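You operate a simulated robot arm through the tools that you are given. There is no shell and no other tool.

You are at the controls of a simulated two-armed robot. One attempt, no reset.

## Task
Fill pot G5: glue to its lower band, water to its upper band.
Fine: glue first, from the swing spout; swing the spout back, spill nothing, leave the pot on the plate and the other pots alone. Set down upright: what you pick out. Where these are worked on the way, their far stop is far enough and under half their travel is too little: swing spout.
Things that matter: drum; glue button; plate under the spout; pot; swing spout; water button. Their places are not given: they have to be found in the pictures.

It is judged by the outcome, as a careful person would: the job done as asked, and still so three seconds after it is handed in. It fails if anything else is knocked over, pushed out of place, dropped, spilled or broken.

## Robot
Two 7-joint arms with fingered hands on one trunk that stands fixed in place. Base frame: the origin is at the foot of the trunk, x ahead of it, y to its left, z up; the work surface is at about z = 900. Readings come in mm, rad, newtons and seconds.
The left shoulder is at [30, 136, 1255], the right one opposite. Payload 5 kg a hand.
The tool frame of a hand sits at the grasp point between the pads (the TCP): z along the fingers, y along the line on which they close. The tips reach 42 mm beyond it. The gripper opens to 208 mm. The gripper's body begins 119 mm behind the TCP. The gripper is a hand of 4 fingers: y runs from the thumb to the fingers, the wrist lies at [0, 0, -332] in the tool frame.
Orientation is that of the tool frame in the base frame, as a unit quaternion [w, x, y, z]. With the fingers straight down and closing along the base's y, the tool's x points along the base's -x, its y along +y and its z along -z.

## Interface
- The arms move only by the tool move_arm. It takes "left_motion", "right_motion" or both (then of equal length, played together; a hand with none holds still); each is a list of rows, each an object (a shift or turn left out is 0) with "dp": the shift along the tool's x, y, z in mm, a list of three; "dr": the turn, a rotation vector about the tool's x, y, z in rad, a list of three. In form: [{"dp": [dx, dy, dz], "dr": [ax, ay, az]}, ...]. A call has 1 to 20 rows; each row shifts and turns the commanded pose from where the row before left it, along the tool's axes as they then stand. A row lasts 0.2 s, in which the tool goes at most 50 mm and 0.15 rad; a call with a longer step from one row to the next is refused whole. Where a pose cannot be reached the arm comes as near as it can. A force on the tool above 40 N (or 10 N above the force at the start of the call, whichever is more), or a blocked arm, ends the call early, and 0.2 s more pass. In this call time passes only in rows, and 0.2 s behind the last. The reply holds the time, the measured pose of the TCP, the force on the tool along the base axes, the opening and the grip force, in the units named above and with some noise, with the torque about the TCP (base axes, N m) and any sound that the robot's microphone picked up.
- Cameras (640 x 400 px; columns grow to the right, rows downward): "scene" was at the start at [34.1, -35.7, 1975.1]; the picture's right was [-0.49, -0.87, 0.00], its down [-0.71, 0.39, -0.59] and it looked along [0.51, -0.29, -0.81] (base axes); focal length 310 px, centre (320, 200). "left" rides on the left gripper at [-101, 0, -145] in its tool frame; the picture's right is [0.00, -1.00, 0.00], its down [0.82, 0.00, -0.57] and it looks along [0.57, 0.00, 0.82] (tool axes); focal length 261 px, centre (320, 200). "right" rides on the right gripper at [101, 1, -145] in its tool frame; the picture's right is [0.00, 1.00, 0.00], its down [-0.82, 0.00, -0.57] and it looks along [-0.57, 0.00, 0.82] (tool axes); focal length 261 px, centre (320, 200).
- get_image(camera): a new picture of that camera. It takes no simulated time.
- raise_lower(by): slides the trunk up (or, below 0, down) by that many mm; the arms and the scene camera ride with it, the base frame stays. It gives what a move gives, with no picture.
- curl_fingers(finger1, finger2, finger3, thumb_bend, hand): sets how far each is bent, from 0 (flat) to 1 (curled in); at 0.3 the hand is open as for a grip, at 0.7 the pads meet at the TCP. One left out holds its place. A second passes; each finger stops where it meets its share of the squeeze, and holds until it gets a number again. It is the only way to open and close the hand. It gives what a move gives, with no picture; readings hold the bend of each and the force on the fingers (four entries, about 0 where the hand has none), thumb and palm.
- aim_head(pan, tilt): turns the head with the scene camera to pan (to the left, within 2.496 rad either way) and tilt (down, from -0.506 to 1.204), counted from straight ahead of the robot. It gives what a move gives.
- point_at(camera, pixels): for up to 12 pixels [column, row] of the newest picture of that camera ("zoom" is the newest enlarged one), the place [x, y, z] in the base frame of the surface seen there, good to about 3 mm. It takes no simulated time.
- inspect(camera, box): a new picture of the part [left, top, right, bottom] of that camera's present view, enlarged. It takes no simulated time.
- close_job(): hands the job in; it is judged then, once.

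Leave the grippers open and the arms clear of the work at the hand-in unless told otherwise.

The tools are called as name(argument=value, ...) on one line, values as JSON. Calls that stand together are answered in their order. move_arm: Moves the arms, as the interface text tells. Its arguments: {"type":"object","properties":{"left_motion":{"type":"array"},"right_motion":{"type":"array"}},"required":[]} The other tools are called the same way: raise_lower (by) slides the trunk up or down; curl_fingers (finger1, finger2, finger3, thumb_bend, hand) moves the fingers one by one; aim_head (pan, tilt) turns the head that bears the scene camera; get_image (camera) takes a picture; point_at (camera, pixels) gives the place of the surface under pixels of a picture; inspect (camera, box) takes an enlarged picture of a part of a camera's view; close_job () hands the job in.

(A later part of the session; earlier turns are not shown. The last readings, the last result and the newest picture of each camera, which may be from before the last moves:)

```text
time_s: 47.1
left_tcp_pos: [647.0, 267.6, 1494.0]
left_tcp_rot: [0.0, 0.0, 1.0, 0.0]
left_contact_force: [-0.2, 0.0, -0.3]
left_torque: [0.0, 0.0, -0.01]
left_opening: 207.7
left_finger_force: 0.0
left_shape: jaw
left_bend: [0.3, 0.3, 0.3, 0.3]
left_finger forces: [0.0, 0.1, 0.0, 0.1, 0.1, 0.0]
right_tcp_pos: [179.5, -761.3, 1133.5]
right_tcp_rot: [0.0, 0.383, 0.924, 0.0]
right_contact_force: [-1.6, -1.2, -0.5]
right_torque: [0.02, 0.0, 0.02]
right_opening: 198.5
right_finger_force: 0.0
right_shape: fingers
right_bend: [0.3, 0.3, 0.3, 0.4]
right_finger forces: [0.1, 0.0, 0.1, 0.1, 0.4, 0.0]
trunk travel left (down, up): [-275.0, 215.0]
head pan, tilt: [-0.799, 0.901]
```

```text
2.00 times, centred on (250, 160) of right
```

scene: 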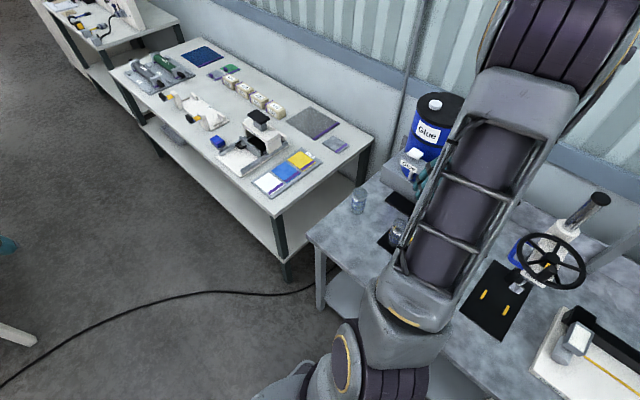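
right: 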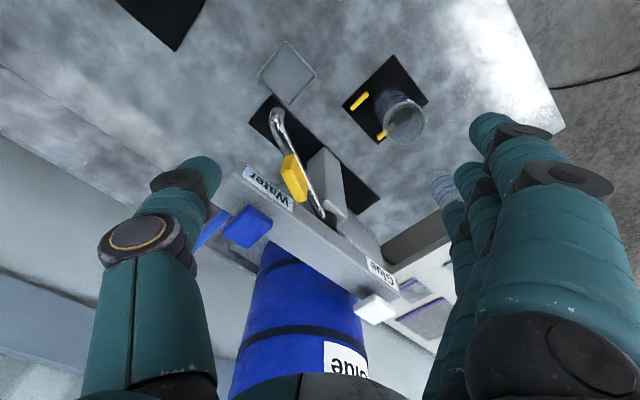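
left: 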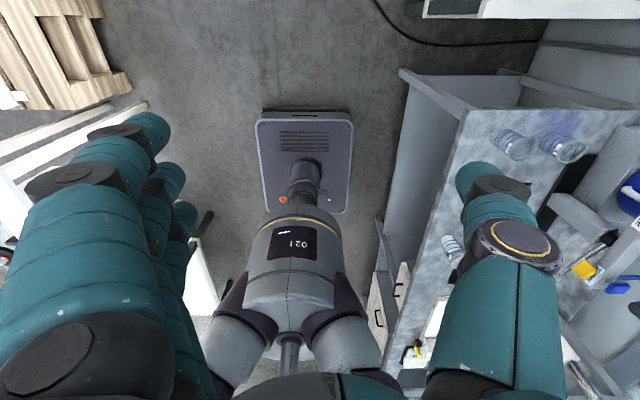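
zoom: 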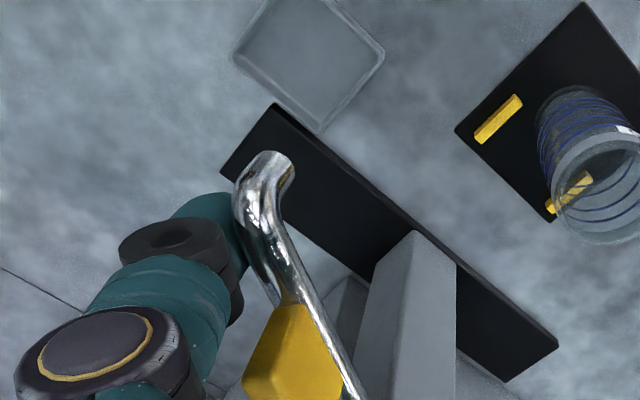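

The thumb touches the pipe and it moves with only light force (about 2 N). I'll continue along the arc.

move_arm(right_motion=[{"dp": [5.1, 9.8, 0]}, {"dp": [3.5, 12.5, 0]}, {"dp": [2.1, 12.8, 0]}, {"dp": [1.1, 13.1, 0]}, {"dp": [-0.1, 13.0, 0]}, {"dp": [-1.2, 12.9, 0]}])

get_image(camera="right")

```text
time_s: 48.5
left_tcp_pos: [646.0, 266.2, 1495.1]
left_tcp_rot: [0.0, 0.0, 1.0, 0.001]
left_contact_force: [0.3, -0.6, -0.5]
left_torque: [0.01, 0.04, 0.01]
left_opening: 208.1
left_finger_force: 0.2
left_shape: jaw
left_bend: [0.3, 0.3, 0.3, 0.3]
left_finger forces: [0.1, 0.0, 0.1, 0.1, 0.0, 0.0]
right_tcp_pos: [224.8, -701.8, 1132.9]
right_tcp_rot: [0.001, 0.383, 0.924, 0.0]
right_contact_force: [-0.1, -0.5, 0.1]
right_torque: [-0.05, -0.01, 0.0]
right_opening: 198.3
right_finger_force: 0.2
right_shape: fingers
right_bend: [0.3, 0.3, 0.3, 0.4]
right_finger forces: [0.0, 0.0, 0.0, 0.0, 0.3, 0.1]
trunk travel left (down, up): [-275.0, 215.0]
head pan, tilt: [-0.799, 0.901]
```

```text
taken
```

right: 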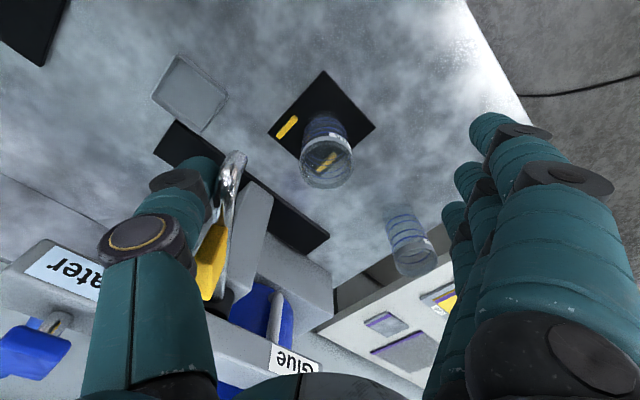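

The spout follows the thumb smoothly. Pot G5 is still at (325,160). I'll continue toward the plate.

move_arm(right_motion=[{"dp": [-2.5, 12.7, 0]}, {"dp": [-3.4, 12.6, 0]}, {"dp": [-4.5, 12.2, 0]}, {"dp": [-5.6, 11.8, 0]}, {"dp": [-6.6, 11.2, 0]}])

get_image(camera="right")

```text
time_s: 49.7
left_tcp_pos: [645.6, 265.9, 1494.6]
left_tcp_rot: [-0.001, -0.001, 1.0, 0.0]
left_contact_force: [0.7, -0.4, -0.4]
left_torque: [-0.01, 0.0, 0.02]
left_opening: 207.7
left_finger_force: 0.1
left_shape: jaw
left_bend: [0.3, 0.3, 0.3, 0.3]
left_finger forces: [0.1, 0.0, 0.1, 0.1, 0.1, 0.1]
right_tcp_pos: [283.4, -674.7, 1131.6]
right_tcp_rot: [0.0, 0.383, 0.924, -0.001]
right_contact_force: [0.3, -0.4, -0.2]
right_torque: [0.01, 0.01, -0.02]
right_opening: 199.1
right_finger_force: 0.0
right_shape: fingers
right_bend: [0.3, 0.3, 0.3, 0.4]
right_finger forces: [0.0, 0.1, 0.0, 0.1, 0.1, 0.0]
trunk travel left (down, up): [-275.0, 215.0]
head pan, tilt: [-0.799, 0.901]
```

```text
taken
```

right: 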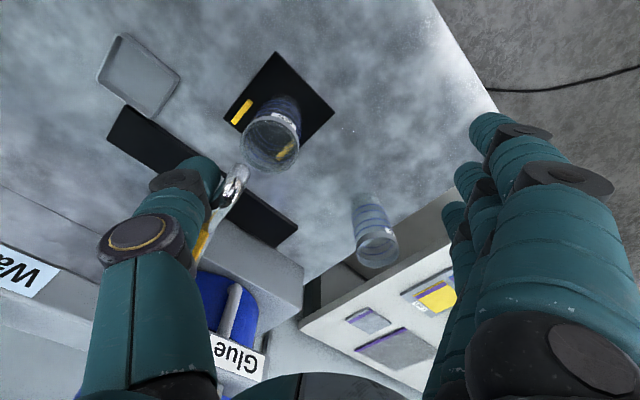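

The spout tip is nearly over the pot. I'll continue in smaller steps until it meets its stop.

move_arm(right_motion=[{"dp": [-3.8, 5.3, 0]}, {"dp": [-3.8, 5.2, 0]}, {"dp": [-3.4, 4.0, 0]}, {"dp": [-3.3, 4.0, 0]}])

get_image(camera="right")

```text
time_s: 50.7
left_tcp_pos: [643.7, 265.6, 1495.3]
left_tcp_rot: [0.001, 0.0, 1.0, 0.0]
left_contact_force: [0.1, 0.3, 0.0]
left_torque: [0.01, 0.0, 0.01]
left_opening: 207.8
left_finger_force: 0.1
left_shape: jaw
left_bend: [0.3, 0.3, 0.3, 0.3]
left_finger forces: [0.0, 0.0, 0.0, 0.1, 0.0, 0.0]
right_tcp_pos: [300.3, -669.7, 1131.7]
right_tcp_rot: [-0.002, 0.384, 0.923, 0.0]
right_contact_force: [-23.2, 7.5, -7.4]
right_torque: [0.6, 0.01, -2.03]
right_opening: 205.7
right_finger_force: 11.3
right_shape: fingers
right_bend: [0.3, 0.3, 0.3, 0.38]
right_finger forces: [0.0, 0.0, 0.0, 0.1, 22.3, 0.0]
trunk travel left (down, up): [-275.0, 215.0]
head pan, tilt: [-0.799, 0.901]
```

```text
taken
```

right: 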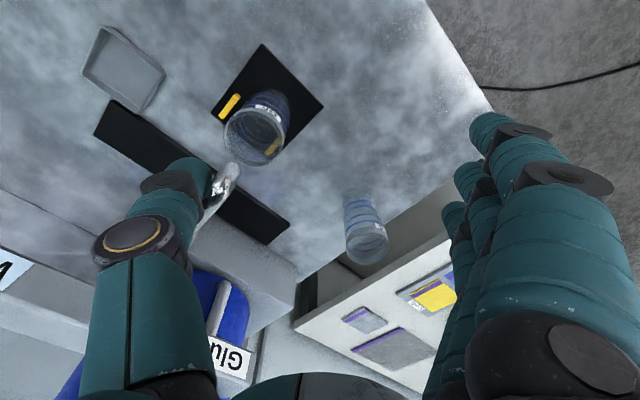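

The stop was met (23 N). I'll back the thumb off and look at where the spout tip ended up relative to the pot.

move_arm(right_motion=[{"dp": [7, -8, 0]}, {"dp": [10, -12, 0]}, {"dp": [7, -8, -10]}, {"dp": [0, 0, -30]}, {"dp": [0, 0, -30]}, {"dp": [0, 0, -30]}])

get_image(camera="right")

get_image(camera="scene")

```text
time_s: 52.1
left_tcp_pos: [644.2, 266.8, 1494.8]
left_tcp_rot: [0.0, 0.0, 1.0, 0.001]
left_contact_force: [-0.8, 0.4, 1.4]
left_torque: [-0.11, -0.02, -0.02]
left_opening: 207.9
left_finger_force: 0.0
left_shape: jaw
left_bend: [0.3, 0.3, 0.3, 0.3]
left_finger forces: [0.0, 0.0, 0.0, 0.0, 0.1, 0.0]
right_tcp_pos: [268.3, -673.4, 1231.1]
right_tcp_rot: [0.0, 0.383, 0.924, -0.001]
right_contact_force: [-0.3, 0.8, -0.6]
right_torque: [-0.07, -0.02, -0.01]
right_opening: 198.7
right_finger_force: 0.1
right_shape: fingers
right_bend: [0.3, 0.3, 0.3, 0.4]
right_finger forces: [0.1, 0.1, 0.1, 0.0, 0.0, 0.0]
trunk travel left (down, up): [-275.0, 215.0]
head pan, tilt: [-0.799, 0.901]
```

```text
taken
```

right: 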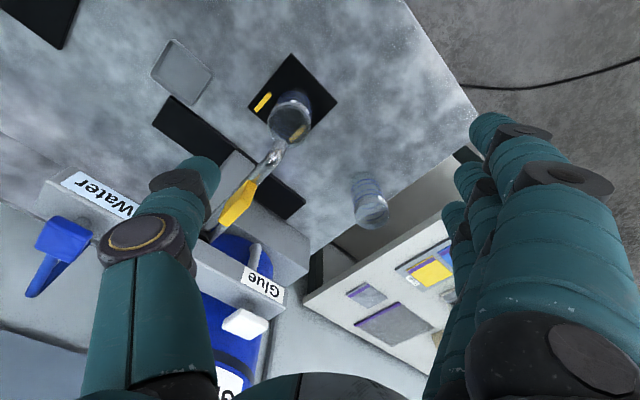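

```text
taken
```

scene: 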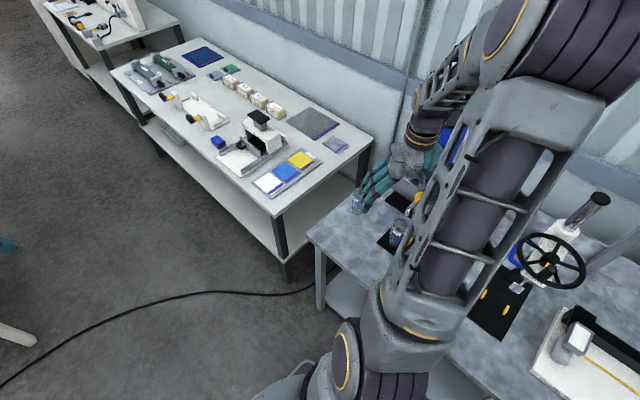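

The spout now reaches over the pot. I'll enlarge to verify that its outlet is above the pot's mouth.

inspect(camera="right", box=[200, 60, 340, 240])

point_at(camera="zoom", pixels=[[320, 205], [320, 180], [300, 225], [270, 180], [365, 150], [330, 110], [250, 120], [235, 290], [215, 330], [200, 240], [330, 250], [300, 190]])

```text
2.22 times, centred on (270, 150) of right
```

zoom: 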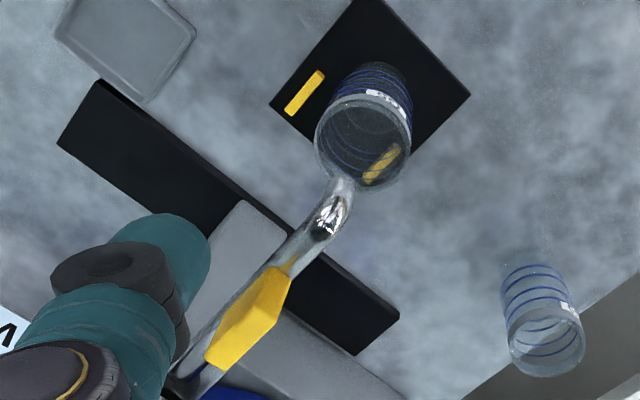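

```text
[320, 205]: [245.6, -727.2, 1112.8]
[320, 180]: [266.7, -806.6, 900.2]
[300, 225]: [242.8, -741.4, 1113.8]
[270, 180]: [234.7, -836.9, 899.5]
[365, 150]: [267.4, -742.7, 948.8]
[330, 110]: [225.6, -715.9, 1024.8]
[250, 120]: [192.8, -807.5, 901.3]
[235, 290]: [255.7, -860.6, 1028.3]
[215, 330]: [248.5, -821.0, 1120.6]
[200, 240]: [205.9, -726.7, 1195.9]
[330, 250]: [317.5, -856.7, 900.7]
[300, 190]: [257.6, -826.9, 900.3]
```

point_at(camera="zoom", pixels=[[343, 182], [338, 190], [348, 186], [352, 180], [333, 180], [318, 145], [409, 135], [365, 97], [375, 188], [322, 165], [405, 165], [350, 195]])

inspect(camera="right", box=[250, 80, 320, 170])

```text
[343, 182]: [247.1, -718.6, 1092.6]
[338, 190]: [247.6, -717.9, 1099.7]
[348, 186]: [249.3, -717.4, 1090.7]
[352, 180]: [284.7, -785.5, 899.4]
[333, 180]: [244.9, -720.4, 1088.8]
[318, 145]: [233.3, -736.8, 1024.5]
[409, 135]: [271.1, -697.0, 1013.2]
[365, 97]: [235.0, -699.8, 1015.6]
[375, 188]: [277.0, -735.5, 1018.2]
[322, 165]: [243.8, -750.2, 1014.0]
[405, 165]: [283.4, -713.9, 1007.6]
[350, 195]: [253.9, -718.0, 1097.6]
```

```text
4.44 times, centred on (285, 125) of right
```

zoom: 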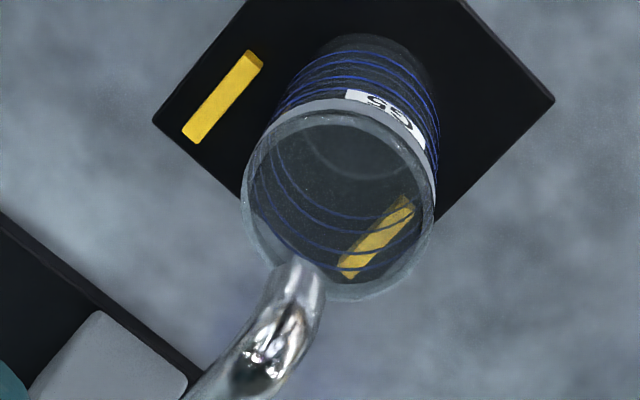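

The outlet is at about (251,-724,~1085), well inside G5's mouth (centre about (255,-723), inner radius about 27). Now for the buttons. I'll raise the right hand, turn it back by +45°, and pull it back so it can be tilted for pressing.

move_arm(right_motion=[{"dp": [0, 0, -30]}, {"dp": [20, 20, -30]}, {"dp": [20, 20, -20], "dr": [0, 0, 0.131]}, {"dp": [0, 20, 0], "dr": [0, 0, 0.131]}, {"dp": [0, 10, 0], "dr": [0, 0, 0.131]}, {"dr": [0, 0, 0.131]}, {"dr": [0, 0, 0.131]}, {"dr": [0, 0, 0.131]}])

curl_fingers(hand="right", finger1=1.0, finger2=0.7, finger3=1.0, thumb_bend=0.7)

get_image(camera="right")

get_image(camera="scene")

```text
time_s: 53.9
left_tcp_pos: [644.7, 267.8, 1494.5]
left_tcp_rot: [-0.001, -0.001, 1.0, 0.0]
left_contact_force: [-0.3, 0.1, -0.3]
left_torque: [0.0, -0.04, 0.0]
left_opening: 207.9
left_finger_force: 0.1
left_shape: jaw
left_bend: [0.3, 0.3, 0.3, 0.3]
left_finger forces: [0.0, 0.1, 0.0, 0.0, 0.1, 0.1]
right_tcp_pos: [295.3, -601.3, 1313.5]
right_tcp_rot: [0.001, 0.708, 0.706, 0.0]
right_contact_force: [-0.2, -0.4, 0.6]
right_torque: [-0.01, -0.01, 0.0]
right_opening: 198.6
right_finger_force: 0.1
right_shape: fingers
right_bend: [0.3, 0.3, 0.3, 0.4]
right_finger forces: [0.0, 0.1, 0.0, 0.0, 0.0, 0.0]
trunk travel left (down, up): [-275.0, 215.0]
head pan, tilt: [-0.799, 0.901]
```

```text
time_s: 54.9
left_tcp_pos: [646.1, 265.8, 1495.6]
left_tcp_rot: [0.0, 0.001, 1.0, 0.0]
left_contact_force: [0.9, 0.0, 0.0]
left_torque: [-0.03, 0.0, 0.01]
left_opening: 207.9
left_finger_force: 0.1
left_shape: jaw
left_bend: [0.3, 0.3, 0.3, 0.3]
left_finger forces: [0.1, 0.0, 0.0, 0.0, 0.0, 0.1]
right_tcp_pos: [294.0, -600.8, 1311.4]
right_tcp_rot: [0.001, 0.708, 0.707, 0.0]
right_contact_force: [0.1, -1.3, -0.4]
right_torque: [0.0, 0.01, -0.02]
right_opening: 71.2
right_finger_force: 0.0
right_shape: fingers
right_bend: [1.0, 0.7, 1.0, 0.7]
right_finger forces: [0.1, 0.0, 0.0, 0.0, 0.0, 0.0]
trunk travel left (down, up): [-275.0, 215.0]
head pan, tilt: [-0.799, 0.901]
```

```text
taken
```

right: 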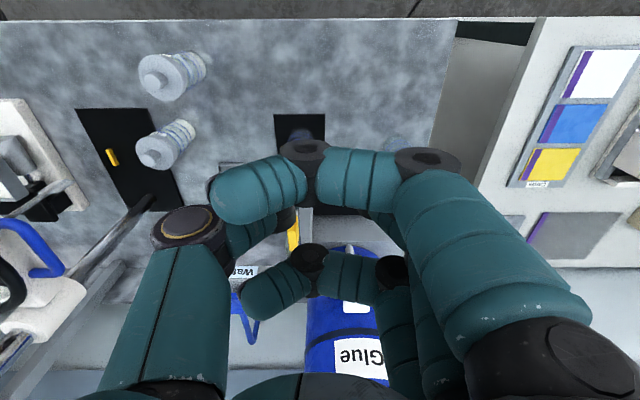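

```text
taken
```

scene: 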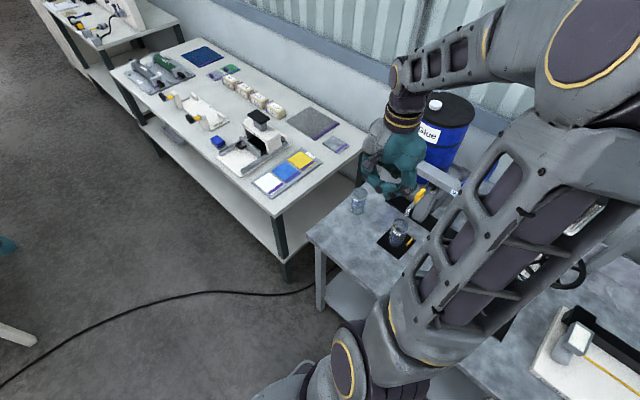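

Curling only the outer fingers would hide the contact point, so I'll press with the thumb tip again: fingers curled fully (1.0), thumb at 0.4, and the hand tilted so it stays clear of the drum. First I'll shape and tilt the hand in free space in front of the glue side.

curl_fingers(hand="right", finger1=1.0, finger2=1.0, finger3=1.0, thumb_bend=0.4)

move_arm(right_motion=[{"dp": [-16, 30, -4]}, {"dp": [-16, 30, -4]}, {"dp": [-16, 30, -4]}, {"dp": [-16, 30, -4]}, {"dp": [-16, 30, -4]}, {"dr": [0, -0.1, 0]}, {"dr": [0, -0.1, 0]}, {"dr": [0, -0.1, 0]}, {"dr": [0, -0.1, 0]}, {"dr": [0, -0.1, 0]}])

get_image(camera="right")

get_image(camera="scene")

```text
time_s: 55.9
left_tcp_pos: [645.1, 266.4, 1495.6]
left_tcp_rot: [0.0, 0.0, 1.0, 0.001]
left_contact_force: [0.1, -0.4, 0.0]
left_torque: [0.01, -0.05, 0.0]
left_opening: 208.0
left_finger_force: 0.0
left_shape: jaw
left_bend: [0.3, 0.3, 0.3, 0.3]
left_finger forces: [0.1, 0.0, 0.0, 0.0, 0.0, 0.1]
right_tcp_pos: [294.4, -600.1, 1313.5]
right_tcp_rot: [0.0, 0.707, 0.707, 0.001]
right_contact_force: [1.2, 0.5, -0.1]
right_torque: [0.02, -0.02, -0.01]
right_opening: 93.6
right_finger_force: 0.1
right_shape: fingers
right_bend: [1.0, 1.0, 1.0, 0.4]
right_finger forces: [0.0, 0.0, 0.1, 0.1, 0.0, 0.0]
trunk travel left (down, up): [-275.0, 215.0]
head pan, tilt: [-0.799, 0.901]
```

```text
time_s: 58.1
left_tcp_pos: [646.0, 266.2, 1496.0]
left_tcp_rot: [0.0, 0.0, 1.0, 0.0]
left_contact_force: [-0.2, -0.2, -0.9]
left_torque: [-0.03, 0.03, -0.01]
left_opening: 208.0
left_finger_force: 0.1
left_shape: jaw
left_bend: [0.3, 0.3, 0.3, 0.3]
left_finger forces: [0.1, 0.1, 0.0, 0.0, 0.1, 0.0]
right_tcp_pos: [444.0, -682.5, 1334.4]
right_tcp_rot: [0.177, 0.685, 0.684, -0.176]
right_contact_force: [0.0, -0.2, -0.2]
right_torque: [-0.01, 0.0, -0.02]
right_opening: 94.1
right_finger_force: 0.0
right_shape: fingers
right_bend: [1.0, 1.0, 1.0, 0.4]
right_finger forces: [0.1, 0.1, 0.0, 0.0, 0.1, 0.1]
trunk travel left (down, up): [-275.0, 215.0]
head pan, tilt: [-0.799, 0.901]
```

```text
taken
```

right: 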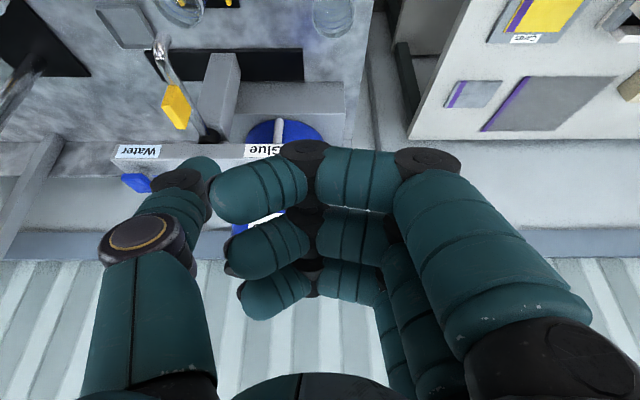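

```text
taken
```

scene: 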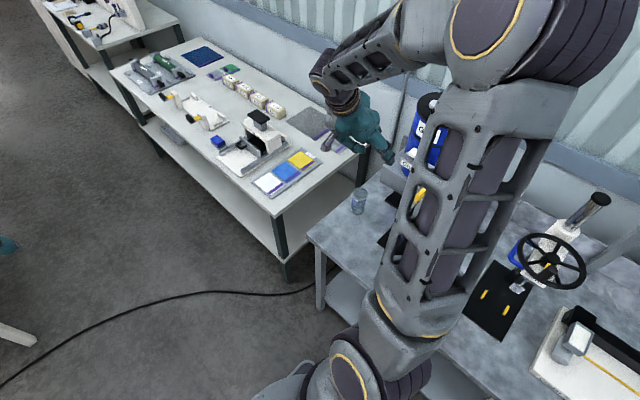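

The thumb tip is visible at about (205,170), and the hand is clear. I'll bring the thumb tip to about 40 mm above the glue button.

move_arm(right_motion=[{"dp": [-23.2, -0.2, 23.8]}, {"dp": [-23.2, -0.2, 23.8]}, {"dp": [-23.2, -0.2, 23.8]}, {"dp": [-23.2, -0.2, 23.8]}, {"dp": [-23.2, -0.2, 23.8]}, {"dp": [-23.2, -0.2, 23.8]}])

get_image(camera="right")

get_image(camera="scene")

```text
time_s: 59.5
left_tcp_pos: [646.7, 264.5, 1496.4]
left_tcp_rot: [0.0, 0.0, 1.0, 0.001]
left_contact_force: [0.7, -1.6, 0.1]
left_torque: [0.16, 0.04, -0.02]
left_opening: 207.6
left_finger_force: 0.0
left_shape: jaw
left_bend: [0.3, 0.3, 0.3, 0.3]
left_finger forces: [0.0, 0.0, 0.1, 0.0, 0.0, 0.0]
right_tcp_pos: [441.4, -875.1, 1272.4]
right_tcp_rot: [0.174, 0.685, 0.685, -0.174]
right_contact_force: [1.1, -0.3, 0.1]
right_torque: [0.03, 0.1, -0.03]
right_opening: 94.1
right_finger_force: 0.1
right_shape: fingers
right_bend: [1.0, 1.0, 1.0, 0.4]
right_finger forces: [0.0, 0.0, 0.0, 0.0, 0.0, 0.1]
trunk travel left (down, up): [-275.0, 215.0]
head pan, tilt: [-0.799, 0.901]
```

```text
taken
```

right: 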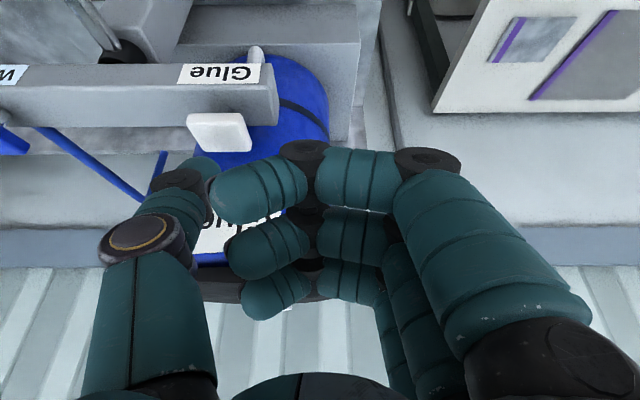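

```text
taken
```

scene: 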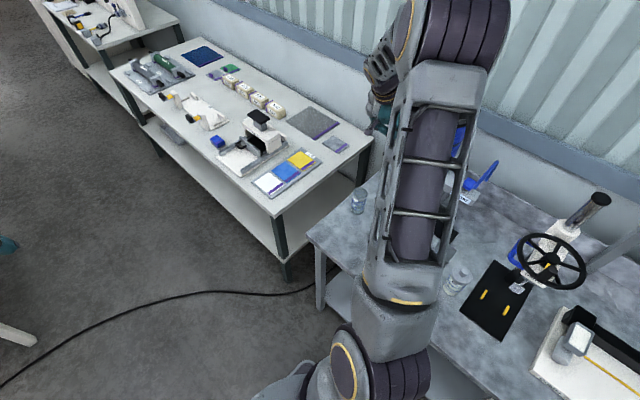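

The white glue button is at (218,132) and the thumb tip at (200,165). I'll measure both.

point_at(camera="right", pixels=[[195, 118], [243, 118], [200, 145], [247, 145], [220, 130], [200, 160], [210, 168], [192, 165], [180, 180], [256, 110], [225, 115], [255, 55]])

inspect(camera="right", box=[130, 50, 330, 220])

```text
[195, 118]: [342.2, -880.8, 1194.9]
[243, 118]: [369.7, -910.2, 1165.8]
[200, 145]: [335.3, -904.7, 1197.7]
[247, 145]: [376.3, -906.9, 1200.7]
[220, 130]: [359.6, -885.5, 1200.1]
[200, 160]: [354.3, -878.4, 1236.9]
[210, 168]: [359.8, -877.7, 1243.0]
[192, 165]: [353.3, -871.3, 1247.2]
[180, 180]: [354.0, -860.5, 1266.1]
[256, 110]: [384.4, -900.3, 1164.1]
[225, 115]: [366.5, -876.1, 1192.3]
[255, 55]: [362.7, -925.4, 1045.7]
```

```text
2.35 times, centred on (230, 135) of right
```

zoom: 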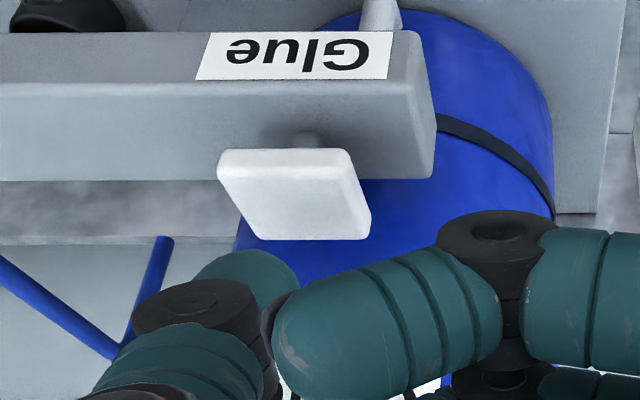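

The button's top is about 38×34 mm, centred at (357,-892,1201), and the thumb tip is right above it at about z=1235. I'll lower to just above the button, not yet pressing.

move_arm(right_motion=[{"dp": [4.8, 1, 8.8]}, {"dp": [4.8, 1, 8.8]}])

inspect(camera="right", box=[130, 50, 330, 220])

```text
time_s: 60.1
left_tcp_pos: [645.4, 264.3, 1495.2]
left_tcp_rot: [0.0, -0.001, 1.0, 0.0]
left_contact_force: [-0.1, -0.9, -0.4]
left_torque: [0.0, 0.01, 0.0]
left_opening: 208.1
left_finger_force: 0.1
left_shape: jaw
left_bend: [0.3, 0.3, 0.3, 0.3]
left_finger forces: [0.0, 0.1, 0.0, 0.0, 0.1, 0.0]
right_tcp_pos: [443.4, -871.4, 1255.9]
right_tcp_rot: [0.176, 0.686, 0.684, -0.176]
right_contact_force: [0.1, 0.4, 0.2]
right_torque: [0.05, 0.01, -0.01]
right_opening: 93.9
right_finger_force: 0.1
right_shape: fingers
right_bend: [1.0, 1.0, 1.0, 0.4]
right_finger forces: [0.0, 0.1, 0.1, 0.0, 0.0, 0.1]
trunk travel left (down, up): [-275.0, 215.0]
head pan, tilt: [-0.799, 0.901]
```

```text
2.35 times, centred on (230, 135) of right
```

zoom: 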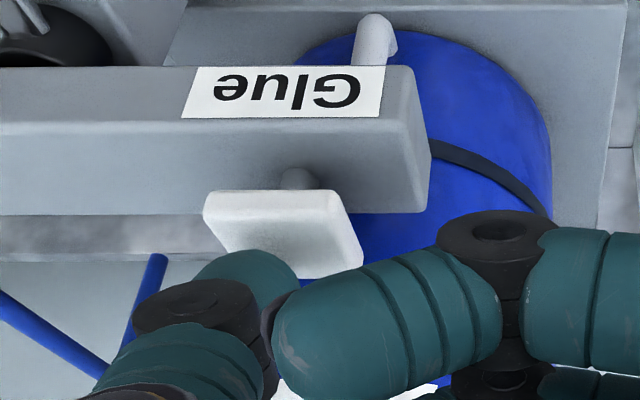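

Still about 15 mm above the button. I'll lower 9 mm more, checking for contact.

move_arm(right_motion=[{"dp": [2.4, 0, 4.4]}, {"dp": [1.9, 0, 3.5]}])

inspect(camera="right", box=[130, 50, 330, 220])

```text
time_s: 60.7
left_tcp_pos: [645.2, 266.6, 1495.1]
left_tcp_rot: [-0.001, 0.0, 1.0, 0.0]
left_contact_force: [0.5, -0.2, 0.5]
left_torque: [-0.04, -0.01, 0.02]
left_opening: 208.0
left_finger_force: 0.0
left_shape: jaw
left_bend: [0.3, 0.3, 0.3, 0.3]
left_finger forces: [0.0, 0.0, 0.0, 0.0, 0.0, 0.0]
right_tcp_pos: [443.0, -871.9, 1245.5]
right_tcp_rot: [0.176, 0.685, 0.684, -0.175]
right_contact_force: [-0.1, -0.1, 1.4]
right_torque: [-0.05, 0.1, 0.07]
right_opening: 93.9
right_finger_force: 0.2
right_shape: fingers
right_bend: [1.0, 1.0, 1.0, 0.4]
right_finger forces: [0.0, 0.1, 0.0, 0.0, 1.4, 0.0]
trunk travel left (down, up): [-275.0, 215.0]
head pan, tilt: [-0.799, 0.901]
```

```text
2.35 times, centred on (230, 135) of right
```

zoom: 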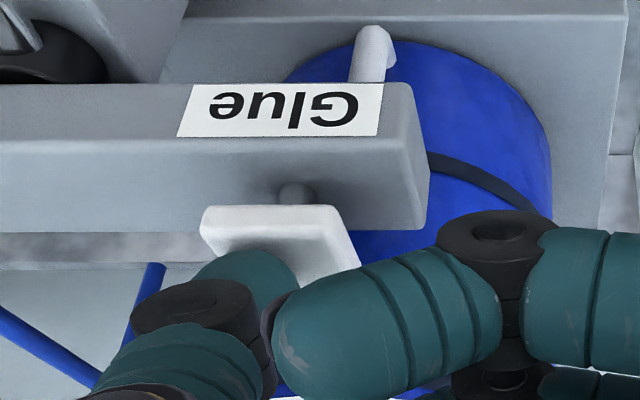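

The thumb just touches the button (1.4 N at TCP z=1245.5). Now a very short test press: 6 mm down, then straight back up. Then I'll see what it does.

move_arm(right_motion=[{"dp": [2.9, 0, 5.3]}, {"dp": [-4.8, 0, -8.8]}])

```text
time_s: 61.3
left_tcp_pos: [644.7, 266.7, 1496.6]
left_tcp_rot: [0.001, 0.001, 1.0, 0.0]
left_contact_force: [-0.3, 0.1, 0.3]
left_torque: [-0.02, -0.07, 0.01]
left_opening: 208.0
left_finger_force: 0.1
left_shape: jaw
left_bend: [0.3, 0.3, 0.3, 0.3]
left_finger forces: [0.0, 0.0, 0.1, 0.0, 0.0, 0.1]
right_tcp_pos: [441.8, -869.5, 1249.8]
right_tcp_rot: [0.175, 0.686, 0.684, -0.176]
right_contact_force: [-0.5, -0.1, 0.3]
right_torque: [-0.01, -0.03, 0.02]
right_opening: 94.2
right_finger_force: 0.2
right_shape: fingers
right_bend: [1.0, 1.0, 1.0, 0.4]
right_finger forces: [0.0, 0.0, 0.0, 0.0, 0.0, 0.0]
trunk travel left (down, up): [-275.0, 215.0]
head pan, tilt: [-0.799, 0.901]
heard: click
```

I heard a click. The flow might be momentary or latched, so I'll look right away with the cameras (no time passes).

get_image(camera="scene")

get_image(camera="right")

inspect(camera="scene", box=[350, 160, 480, 280])

```text
taken
```

scene: 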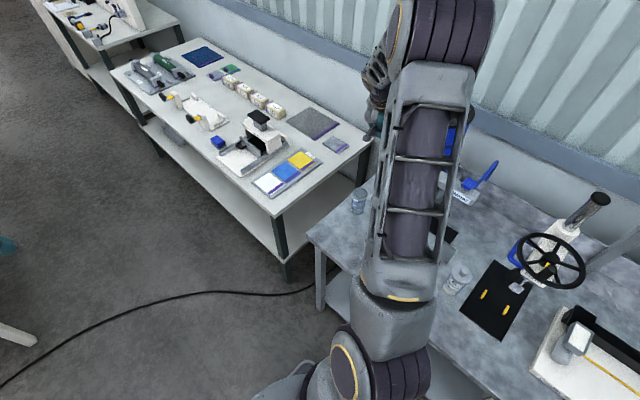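

```text
taken
```

right: 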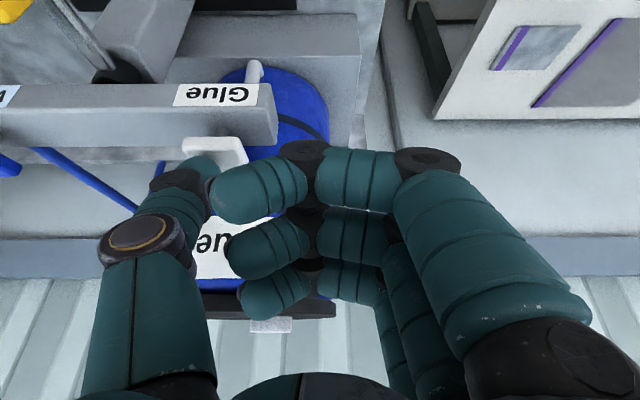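

```text
3.33 times, centred on (415, 220) of scene
```

zoom: 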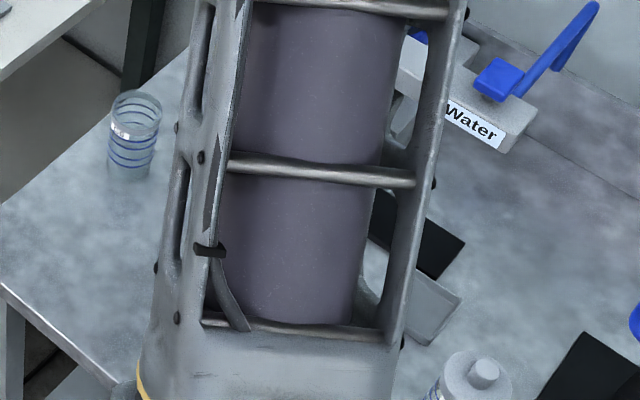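

The pot is hidden from here. I'll retreat quickly, up and back with slightly less tilt, so the wrist camera can see the pot.

move_arm(right_motion=[{"dp": [15, -5, -32]}, {"dp": [28, -10, -31], "dr": [0, 0.07, 0]}, {"dp": [28, -10, -31], "dr": [0, 0.07, 0]}, {"dp": [28, -10, -31], "dr": [0, 0.07, 0]}, {"dp": [28, -10, -31], "dr": [0, 0.07, 0]}])

get_image(camera="right")

get_image(camera="scene")

```text
time_s: 62.5
left_tcp_pos: [646.3, 268.2, 1495.4]
left_tcp_rot: [0.0, 0.0, 1.0, 0.0]
left_contact_force: [-0.2, 0.9, 0.0]
left_torque: [-0.07, -0.03, 0.01]
left_opening: 207.8
left_finger_force: 0.1
left_shape: jaw
left_bend: [0.3, 0.3, 0.3, 0.3]
left_finger forces: [0.1, 0.1, 0.0, 0.0, 0.0, 0.0]
right_tcp_pos: [399.1, -691.4, 1342.2]
right_tcp_rot: [0.078, 0.703, 0.703, -0.077]
right_contact_force: [-0.4, 0.7, 0.9]
right_torque: [-0.1, -0.04, -0.01]
right_opening: 94.3
right_finger_force: 0.0
right_shape: fingers
right_bend: [1.0, 1.0, 1.0, 0.4]
right_finger forces: [0.1, 0.0, 0.0, 0.0, 0.1, 0.0]
trunk travel left (down, up): [-275.0, 215.0]
head pan, tilt: [-0.799, 0.901]
```

```text
taken
```

right: 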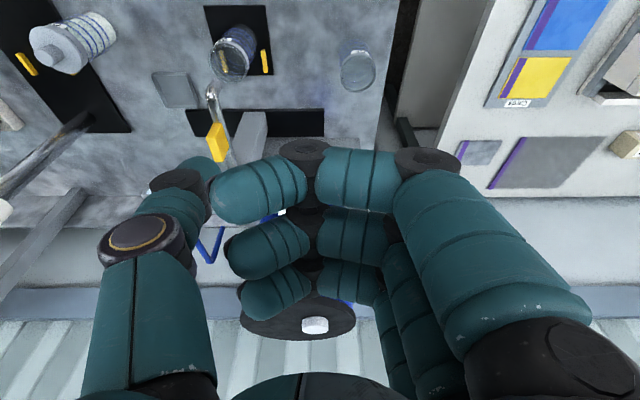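

```text
taken
```

scene: 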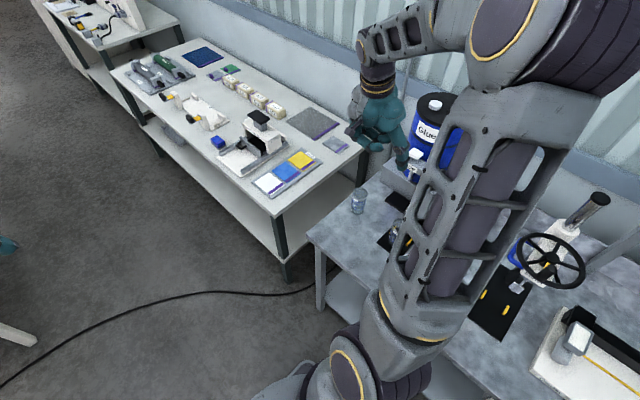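

The pot is visible at (235,50). I'll enlarge it to see whether any glue flowed.

inspect(camera="right", box=[190, 0, 290, 110])

inspect(camera="scene", box=[370, 190, 430, 260])

```text
3.64 times, centred on (240, 55) of right
```

zoom: 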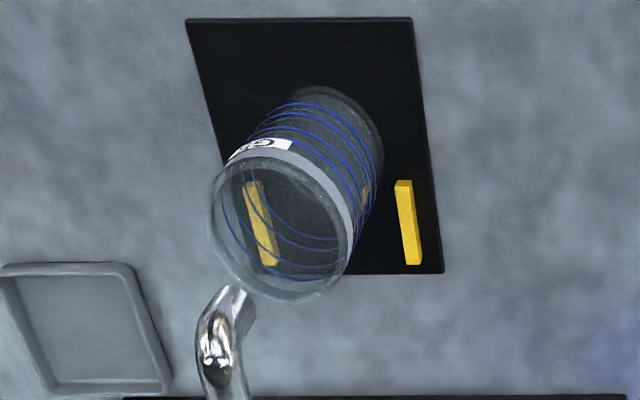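

```text
5.71 times, centred on (400, 225) of scene
```

zoom: 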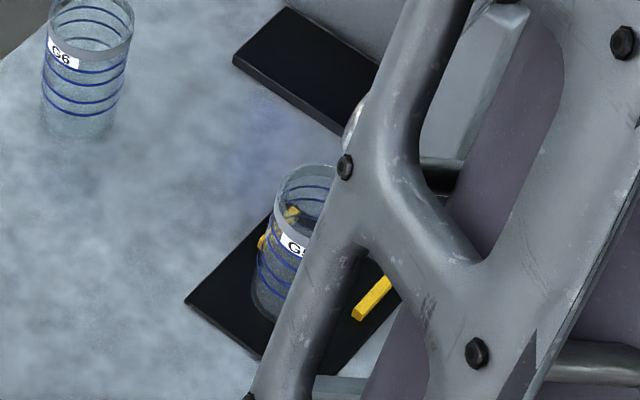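

No glue is visible yet; the test press was too short to tell. I'll go back above the button, then do a 1-second press followed by an immediate retreat for a look.

move_arm(right_motion=[{"dr": [0, -0.07, 0]}, {"dp": [-28, 10, 31], "dr": [0, -0.07, 0]}, {"dp": [-28, 10, 31], "dr": [0, -0.07, 0]}, {"dp": [-28, 10, 31], "dr": [0, -0.07, 0]}, {"dp": [-28, 10, 31]}, {"dp": [-13, 5, 28]}])

inspect(camera="right", box=[130, 50, 330, 220])

```text
time_s: 63.9
left_tcp_pos: [645.0, 265.8, 1493.9]
left_tcp_rot: [0.0, 0.0, 1.0, 0.0]
left_contact_force: [0.1, 0.5, 0.6]
left_torque: [0.06, 0.04, -0.04]
left_opening: 207.8
left_finger_force: 0.1
left_shape: jaw
left_bend: [0.3, 0.3, 0.3, 0.3]
left_finger forces: [0.0, 0.1, 0.0, 0.0, 0.0, 0.0]
right_tcp_pos: [443.5, -867.5, 1252.5]
right_tcp_rot: [0.175, 0.686, 0.685, -0.175]
right_contact_force: [0.5, -0.6, 0.9]
right_torque: [0.01, 0.01, 0.01]
right_opening: 94.1
right_finger_force: 0.1
right_shape: fingers
right_bend: [1.0, 1.0, 1.0, 0.4]
right_finger forces: [0.0, 0.1, 0.1, 0.1, 0.0, 0.0]
trunk travel left (down, up): [-275.0, 215.0]
head pan, tilt: [-0.799, 0.901]
```

```text
2.35 times, centred on (230, 135) of right
```

zoom: 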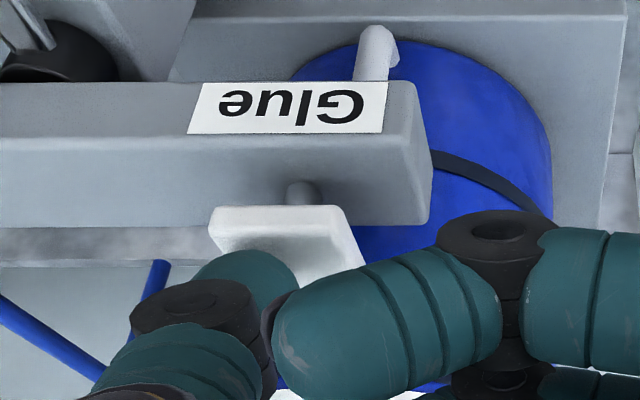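

Thumb is aligned over the button. Now press about 7 mm past contact, hold 1 s, release and retreat.

move_arm(right_motion=[{"dp": [1.6, 0, 7.1]}, {"dp": [3.6, 0, 6.6]}, {"dp": [0, 0, 0]}, {"dp": [0, 0, 0]}, {"dp": [0, 0, 0]}, {"dp": [0, 0, 0]}, {"dp": [-5.7, 0, -10.5]}, {"dp": [15, -5, -32]}, {"dp": [28, -10, -31], "dr": [0, 0.07, 0]}, {"dp": [28, -10, -31], "dr": [0, 0.07, 0]}, {"dp": [28, -10, -31], "dr": [0, 0.07, 0]}, {"dp": [28, -10, -31], "dr": [0, 0.07, 0]}])

get_image(camera="right")

inspect(camera="right", box=[190, 0, 290, 110])

inspect(camera="scene", box=[370, 190, 430, 260])

```text
time_s: 66.5
left_tcp_pos: [643.7, 267.3, 1495.5]
left_tcp_rot: [0.001, -0.001, 1.0, 0.001]
left_contact_force: [-0.5, -0.5, 0.0]
left_torque: [-0.05, -0.11, 0.01]
left_opening: 207.8
left_finger_force: 0.0
left_shape: jaw
left_bend: [0.3, 0.3, 0.3, 0.3]
left_finger forces: [0.0, 0.1, 0.0, 0.0, 0.0, 0.1]
right_tcp_pos: [396.6, -690.5, 1343.6]
right_tcp_rot: [0.079, 0.703, 0.703, -0.077]
right_contact_force: [-0.6, 0.5, 0.3]
right_torque: [-0.01, -0.1, 0.03]
right_opening: 94.0
right_finger_force: 0.1
right_shape: fingers
right_bend: [1.0, 1.0, 1.0, 0.4]
right_finger forces: [0.1, 0.0, 0.0, 0.0, 0.0, 0.0]
trunk travel left (down, up): [-275.0, 215.0]
head pan, tilt: [-0.799, 0.901]
heard: click
```

```text
taken
```

right: 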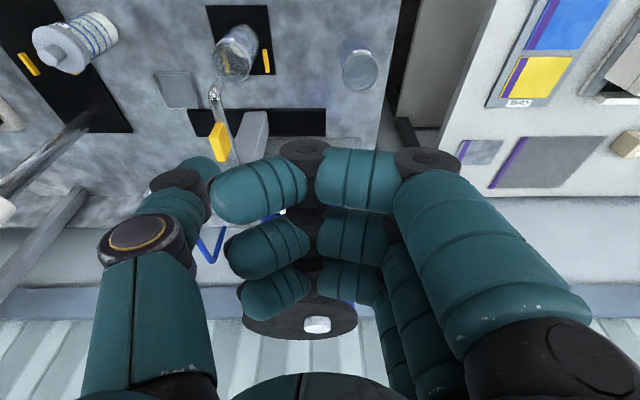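

```text
3.64 times, centred on (240, 55) of right
```

zoom: 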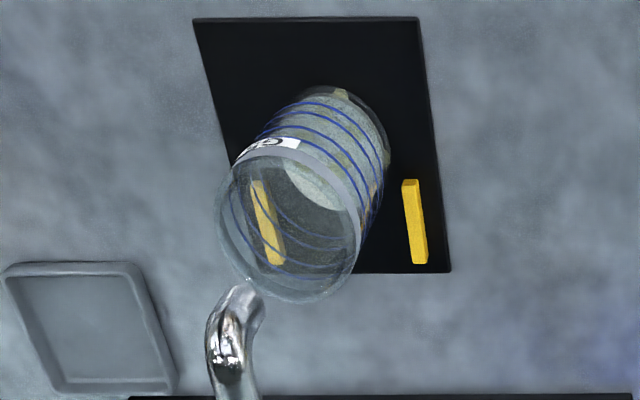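

```text
5.71 times, centred on (400, 225) of scene
```

zoom: 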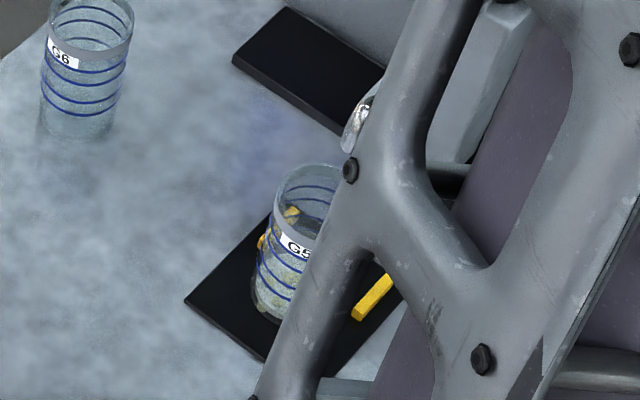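

Glue has entered the pot. I need a clear look at its level, so I'll move the hand back further to where the head camera sees the pot.

move_arm(right_motion=[{"dp": [25, -25, 0]}, {"dp": [30, -30, 0]}, {"dp": [30, -30, 0]}, {"dp": [30, -20, 0]}, {"dp": [20, 0, 0]}])

get_image(camera="scene")

get_image(camera="right")

```text
time_s: 67.7
left_tcp_pos: [647.0, 266.1, 1495.1]
left_tcp_rot: [-0.001, 0.0, 1.0, 0.0]
left_contact_force: [0.6, 0.5, -0.6]
left_torque: [0.05, 0.11, -0.01]
left_opening: 207.8
left_finger_force: 0.1
left_shape: jaw
left_bend: [0.3, 0.3, 0.3, 0.3]
left_finger forces: [0.0, 0.1, 0.0, 0.0, 0.0, 0.0]
right_tcp_pos: [296.8, -558.6, 1311.4]
right_tcp_rot: [0.078, 0.703, 0.702, -0.078]
right_contact_force: [-0.1, 0.1, 0.0]
right_torque: [-0.01, 0.11, -0.04]
right_opening: 94.1
right_finger_force: 0.0
right_shape: fingers
right_bend: [1.0, 1.0, 1.0, 0.4]
right_finger forces: [0.1, 0.1, 0.0, 0.0, 0.0, 0.0]
trunk travel left (down, up): [-275.0, 215.0]
head pan, tilt: [-0.799, 0.901]
```

```text
taken
```

scene: 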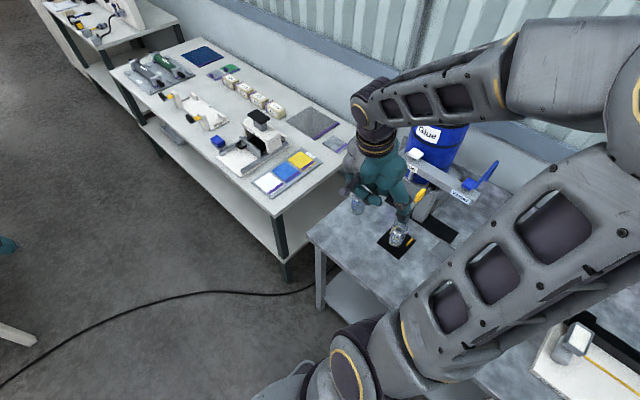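

```text
taken
```

right: 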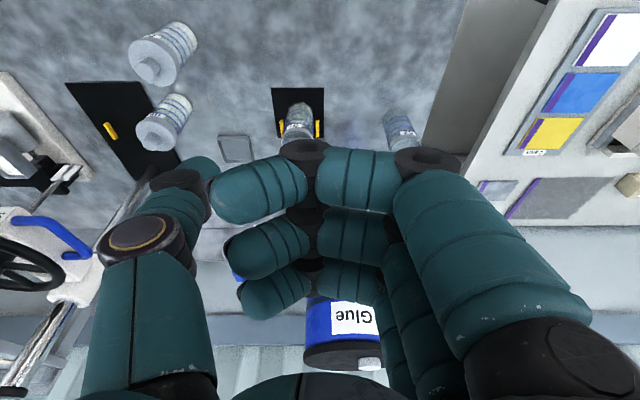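

Both cameras see the pot now. I'll enlarge it in each.

inspect(camera="scene", box=[375, 205, 425, 265])

inspect(camera="right", box=[270, 85, 330, 145])

```text
6.67 times, centred on (400, 235) of scene
```

zoom: 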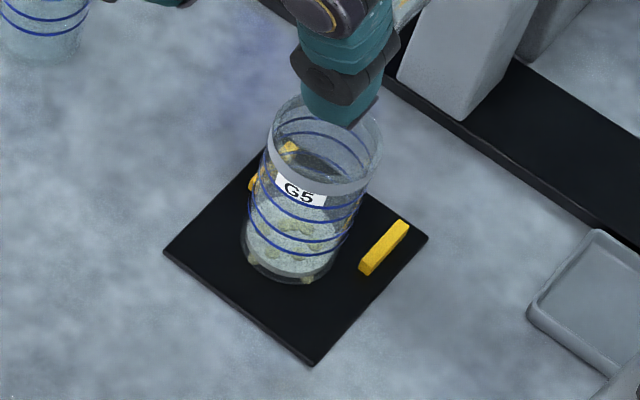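

```text
6.67 times, centred on (300, 115) of right
```

zoom: 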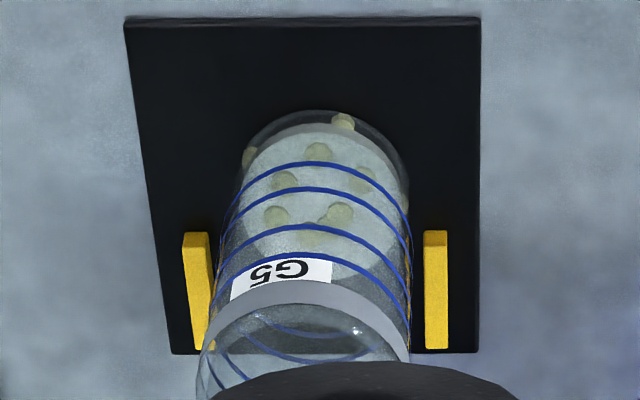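

I see a pale surface low in the pot with some yellowish blobs, so glue is flowing in. I'll measure the height of that surface.

point_at(camera="zoom", pixels=[[320, 135], [300, 150], [320, 200], [340, 245], [270, 250], [390, 200], [342, 120], [317, 152], [340, 212], [250, 158], [320, 118], [320, 163]])

inspect(camera="right", box=[280, 90, 320, 120])

```text
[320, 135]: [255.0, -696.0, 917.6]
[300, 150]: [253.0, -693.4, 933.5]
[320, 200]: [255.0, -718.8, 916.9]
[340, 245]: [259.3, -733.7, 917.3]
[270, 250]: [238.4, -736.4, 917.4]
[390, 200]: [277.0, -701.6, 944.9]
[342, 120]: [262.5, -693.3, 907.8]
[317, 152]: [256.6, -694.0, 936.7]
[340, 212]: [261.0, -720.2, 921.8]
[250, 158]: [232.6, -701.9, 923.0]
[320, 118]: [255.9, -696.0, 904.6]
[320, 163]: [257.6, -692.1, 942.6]
```

```text
13.33 times, centred on (300, 105) of right
```

zoom: 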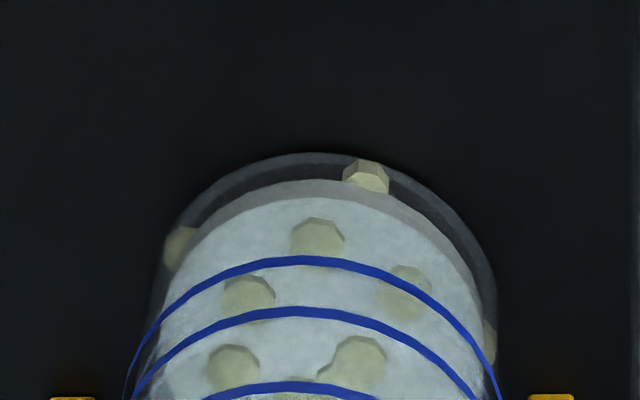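

The pale surface is at z≈917, about 12 mm above the plate, so the 1 s press raised it to roughly there. The rings lie at z≈944, 958, 979 and 996. I want to be sure the small blobs are inside the glass, so I'll zoom in more.

inspect(camera="scene", box=[390, 220, 410, 250])

point_at(camera="zoom", pixels=[[320, 330], [250, 290], [350, 340], [300, 240], [320, 280], [340, 250]])

```text
13.33 times, centred on (400, 235) of scene
```

zoom: 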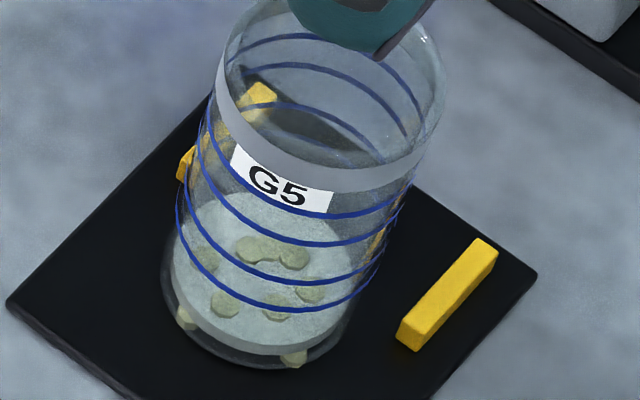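

```text
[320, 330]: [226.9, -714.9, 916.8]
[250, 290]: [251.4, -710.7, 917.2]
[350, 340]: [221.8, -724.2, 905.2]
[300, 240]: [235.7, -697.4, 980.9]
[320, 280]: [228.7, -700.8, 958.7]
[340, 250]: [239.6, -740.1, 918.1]
```

The blobs are inside the glass and the glue level is 12 mm above the plate, with nothing spilled. I'll return above the glue button for a longer press of about 1.8 s.

move_arm(right_motion=[{"dp": [-20, 0, 0]}, {"dp": [-30, 20, 0]}, {"dp": [-30, 30, 0]}, {"dp": [-30, 30, 0]}, {"dp": [-25, 25, 0]}, {"dr": [0, -0.07, 0]}, {"dp": [-28, 10, 31], "dr": [0, -0.07, 0]}, {"dp": [-28, 10, 31], "dr": [0, -0.07, 0]}, {"dp": [-28, 10, 31], "dr": [0, -0.07, 0]}, {"dp": [-28, 10, 31]}, {"dp": [-13, 5, 28]}])

inspect(camera="right", box=[130, 50, 330, 220])

```text
time_s: 70.1
left_tcp_pos: [646.7, 265.5, 1497.0]
left_tcp_rot: [0.0, 0.0, 1.0, 0.0]
left_contact_force: [-0.2, -0.1, 0.2]
left_torque: [0.04, 0.03, -0.02]
left_opening: 207.9
left_finger_force: 0.1
left_shape: jaw
left_bend: [0.3, 0.3, 0.3, 0.3]
left_finger forces: [0.0, 0.2, 0.1, 0.1, 0.1, 0.1]
right_tcp_pos: [443.7, -866.8, 1251.3]
right_tcp_rot: [0.176, 0.685, 0.685, -0.175]
right_contact_force: [0.0, 0.1, 0.5]
right_torque: [0.03, 0.01, 0.0]
right_opening: 94.2
right_finger_force: 0.1
right_shape: fingers
right_bend: [1.0, 1.0, 1.0, 0.4]
right_finger forces: [0.1, 0.1, 0.1, 0.0, 0.1, 0.1]
trunk travel left (down, up): [-275.0, 215.0]
head pan, tilt: [-0.799, 0.901]
```

```text
2.35 times, centred on (230, 135) of right
```

zoom: 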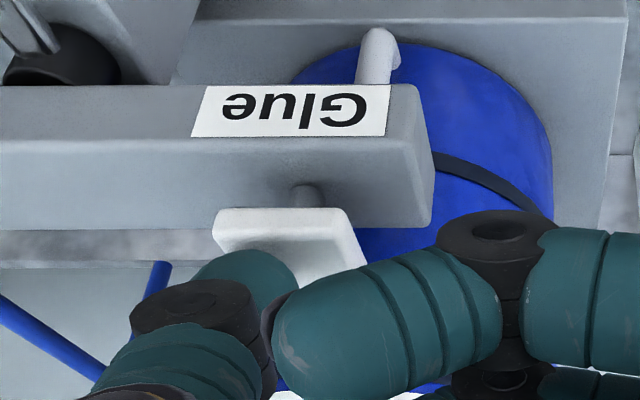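

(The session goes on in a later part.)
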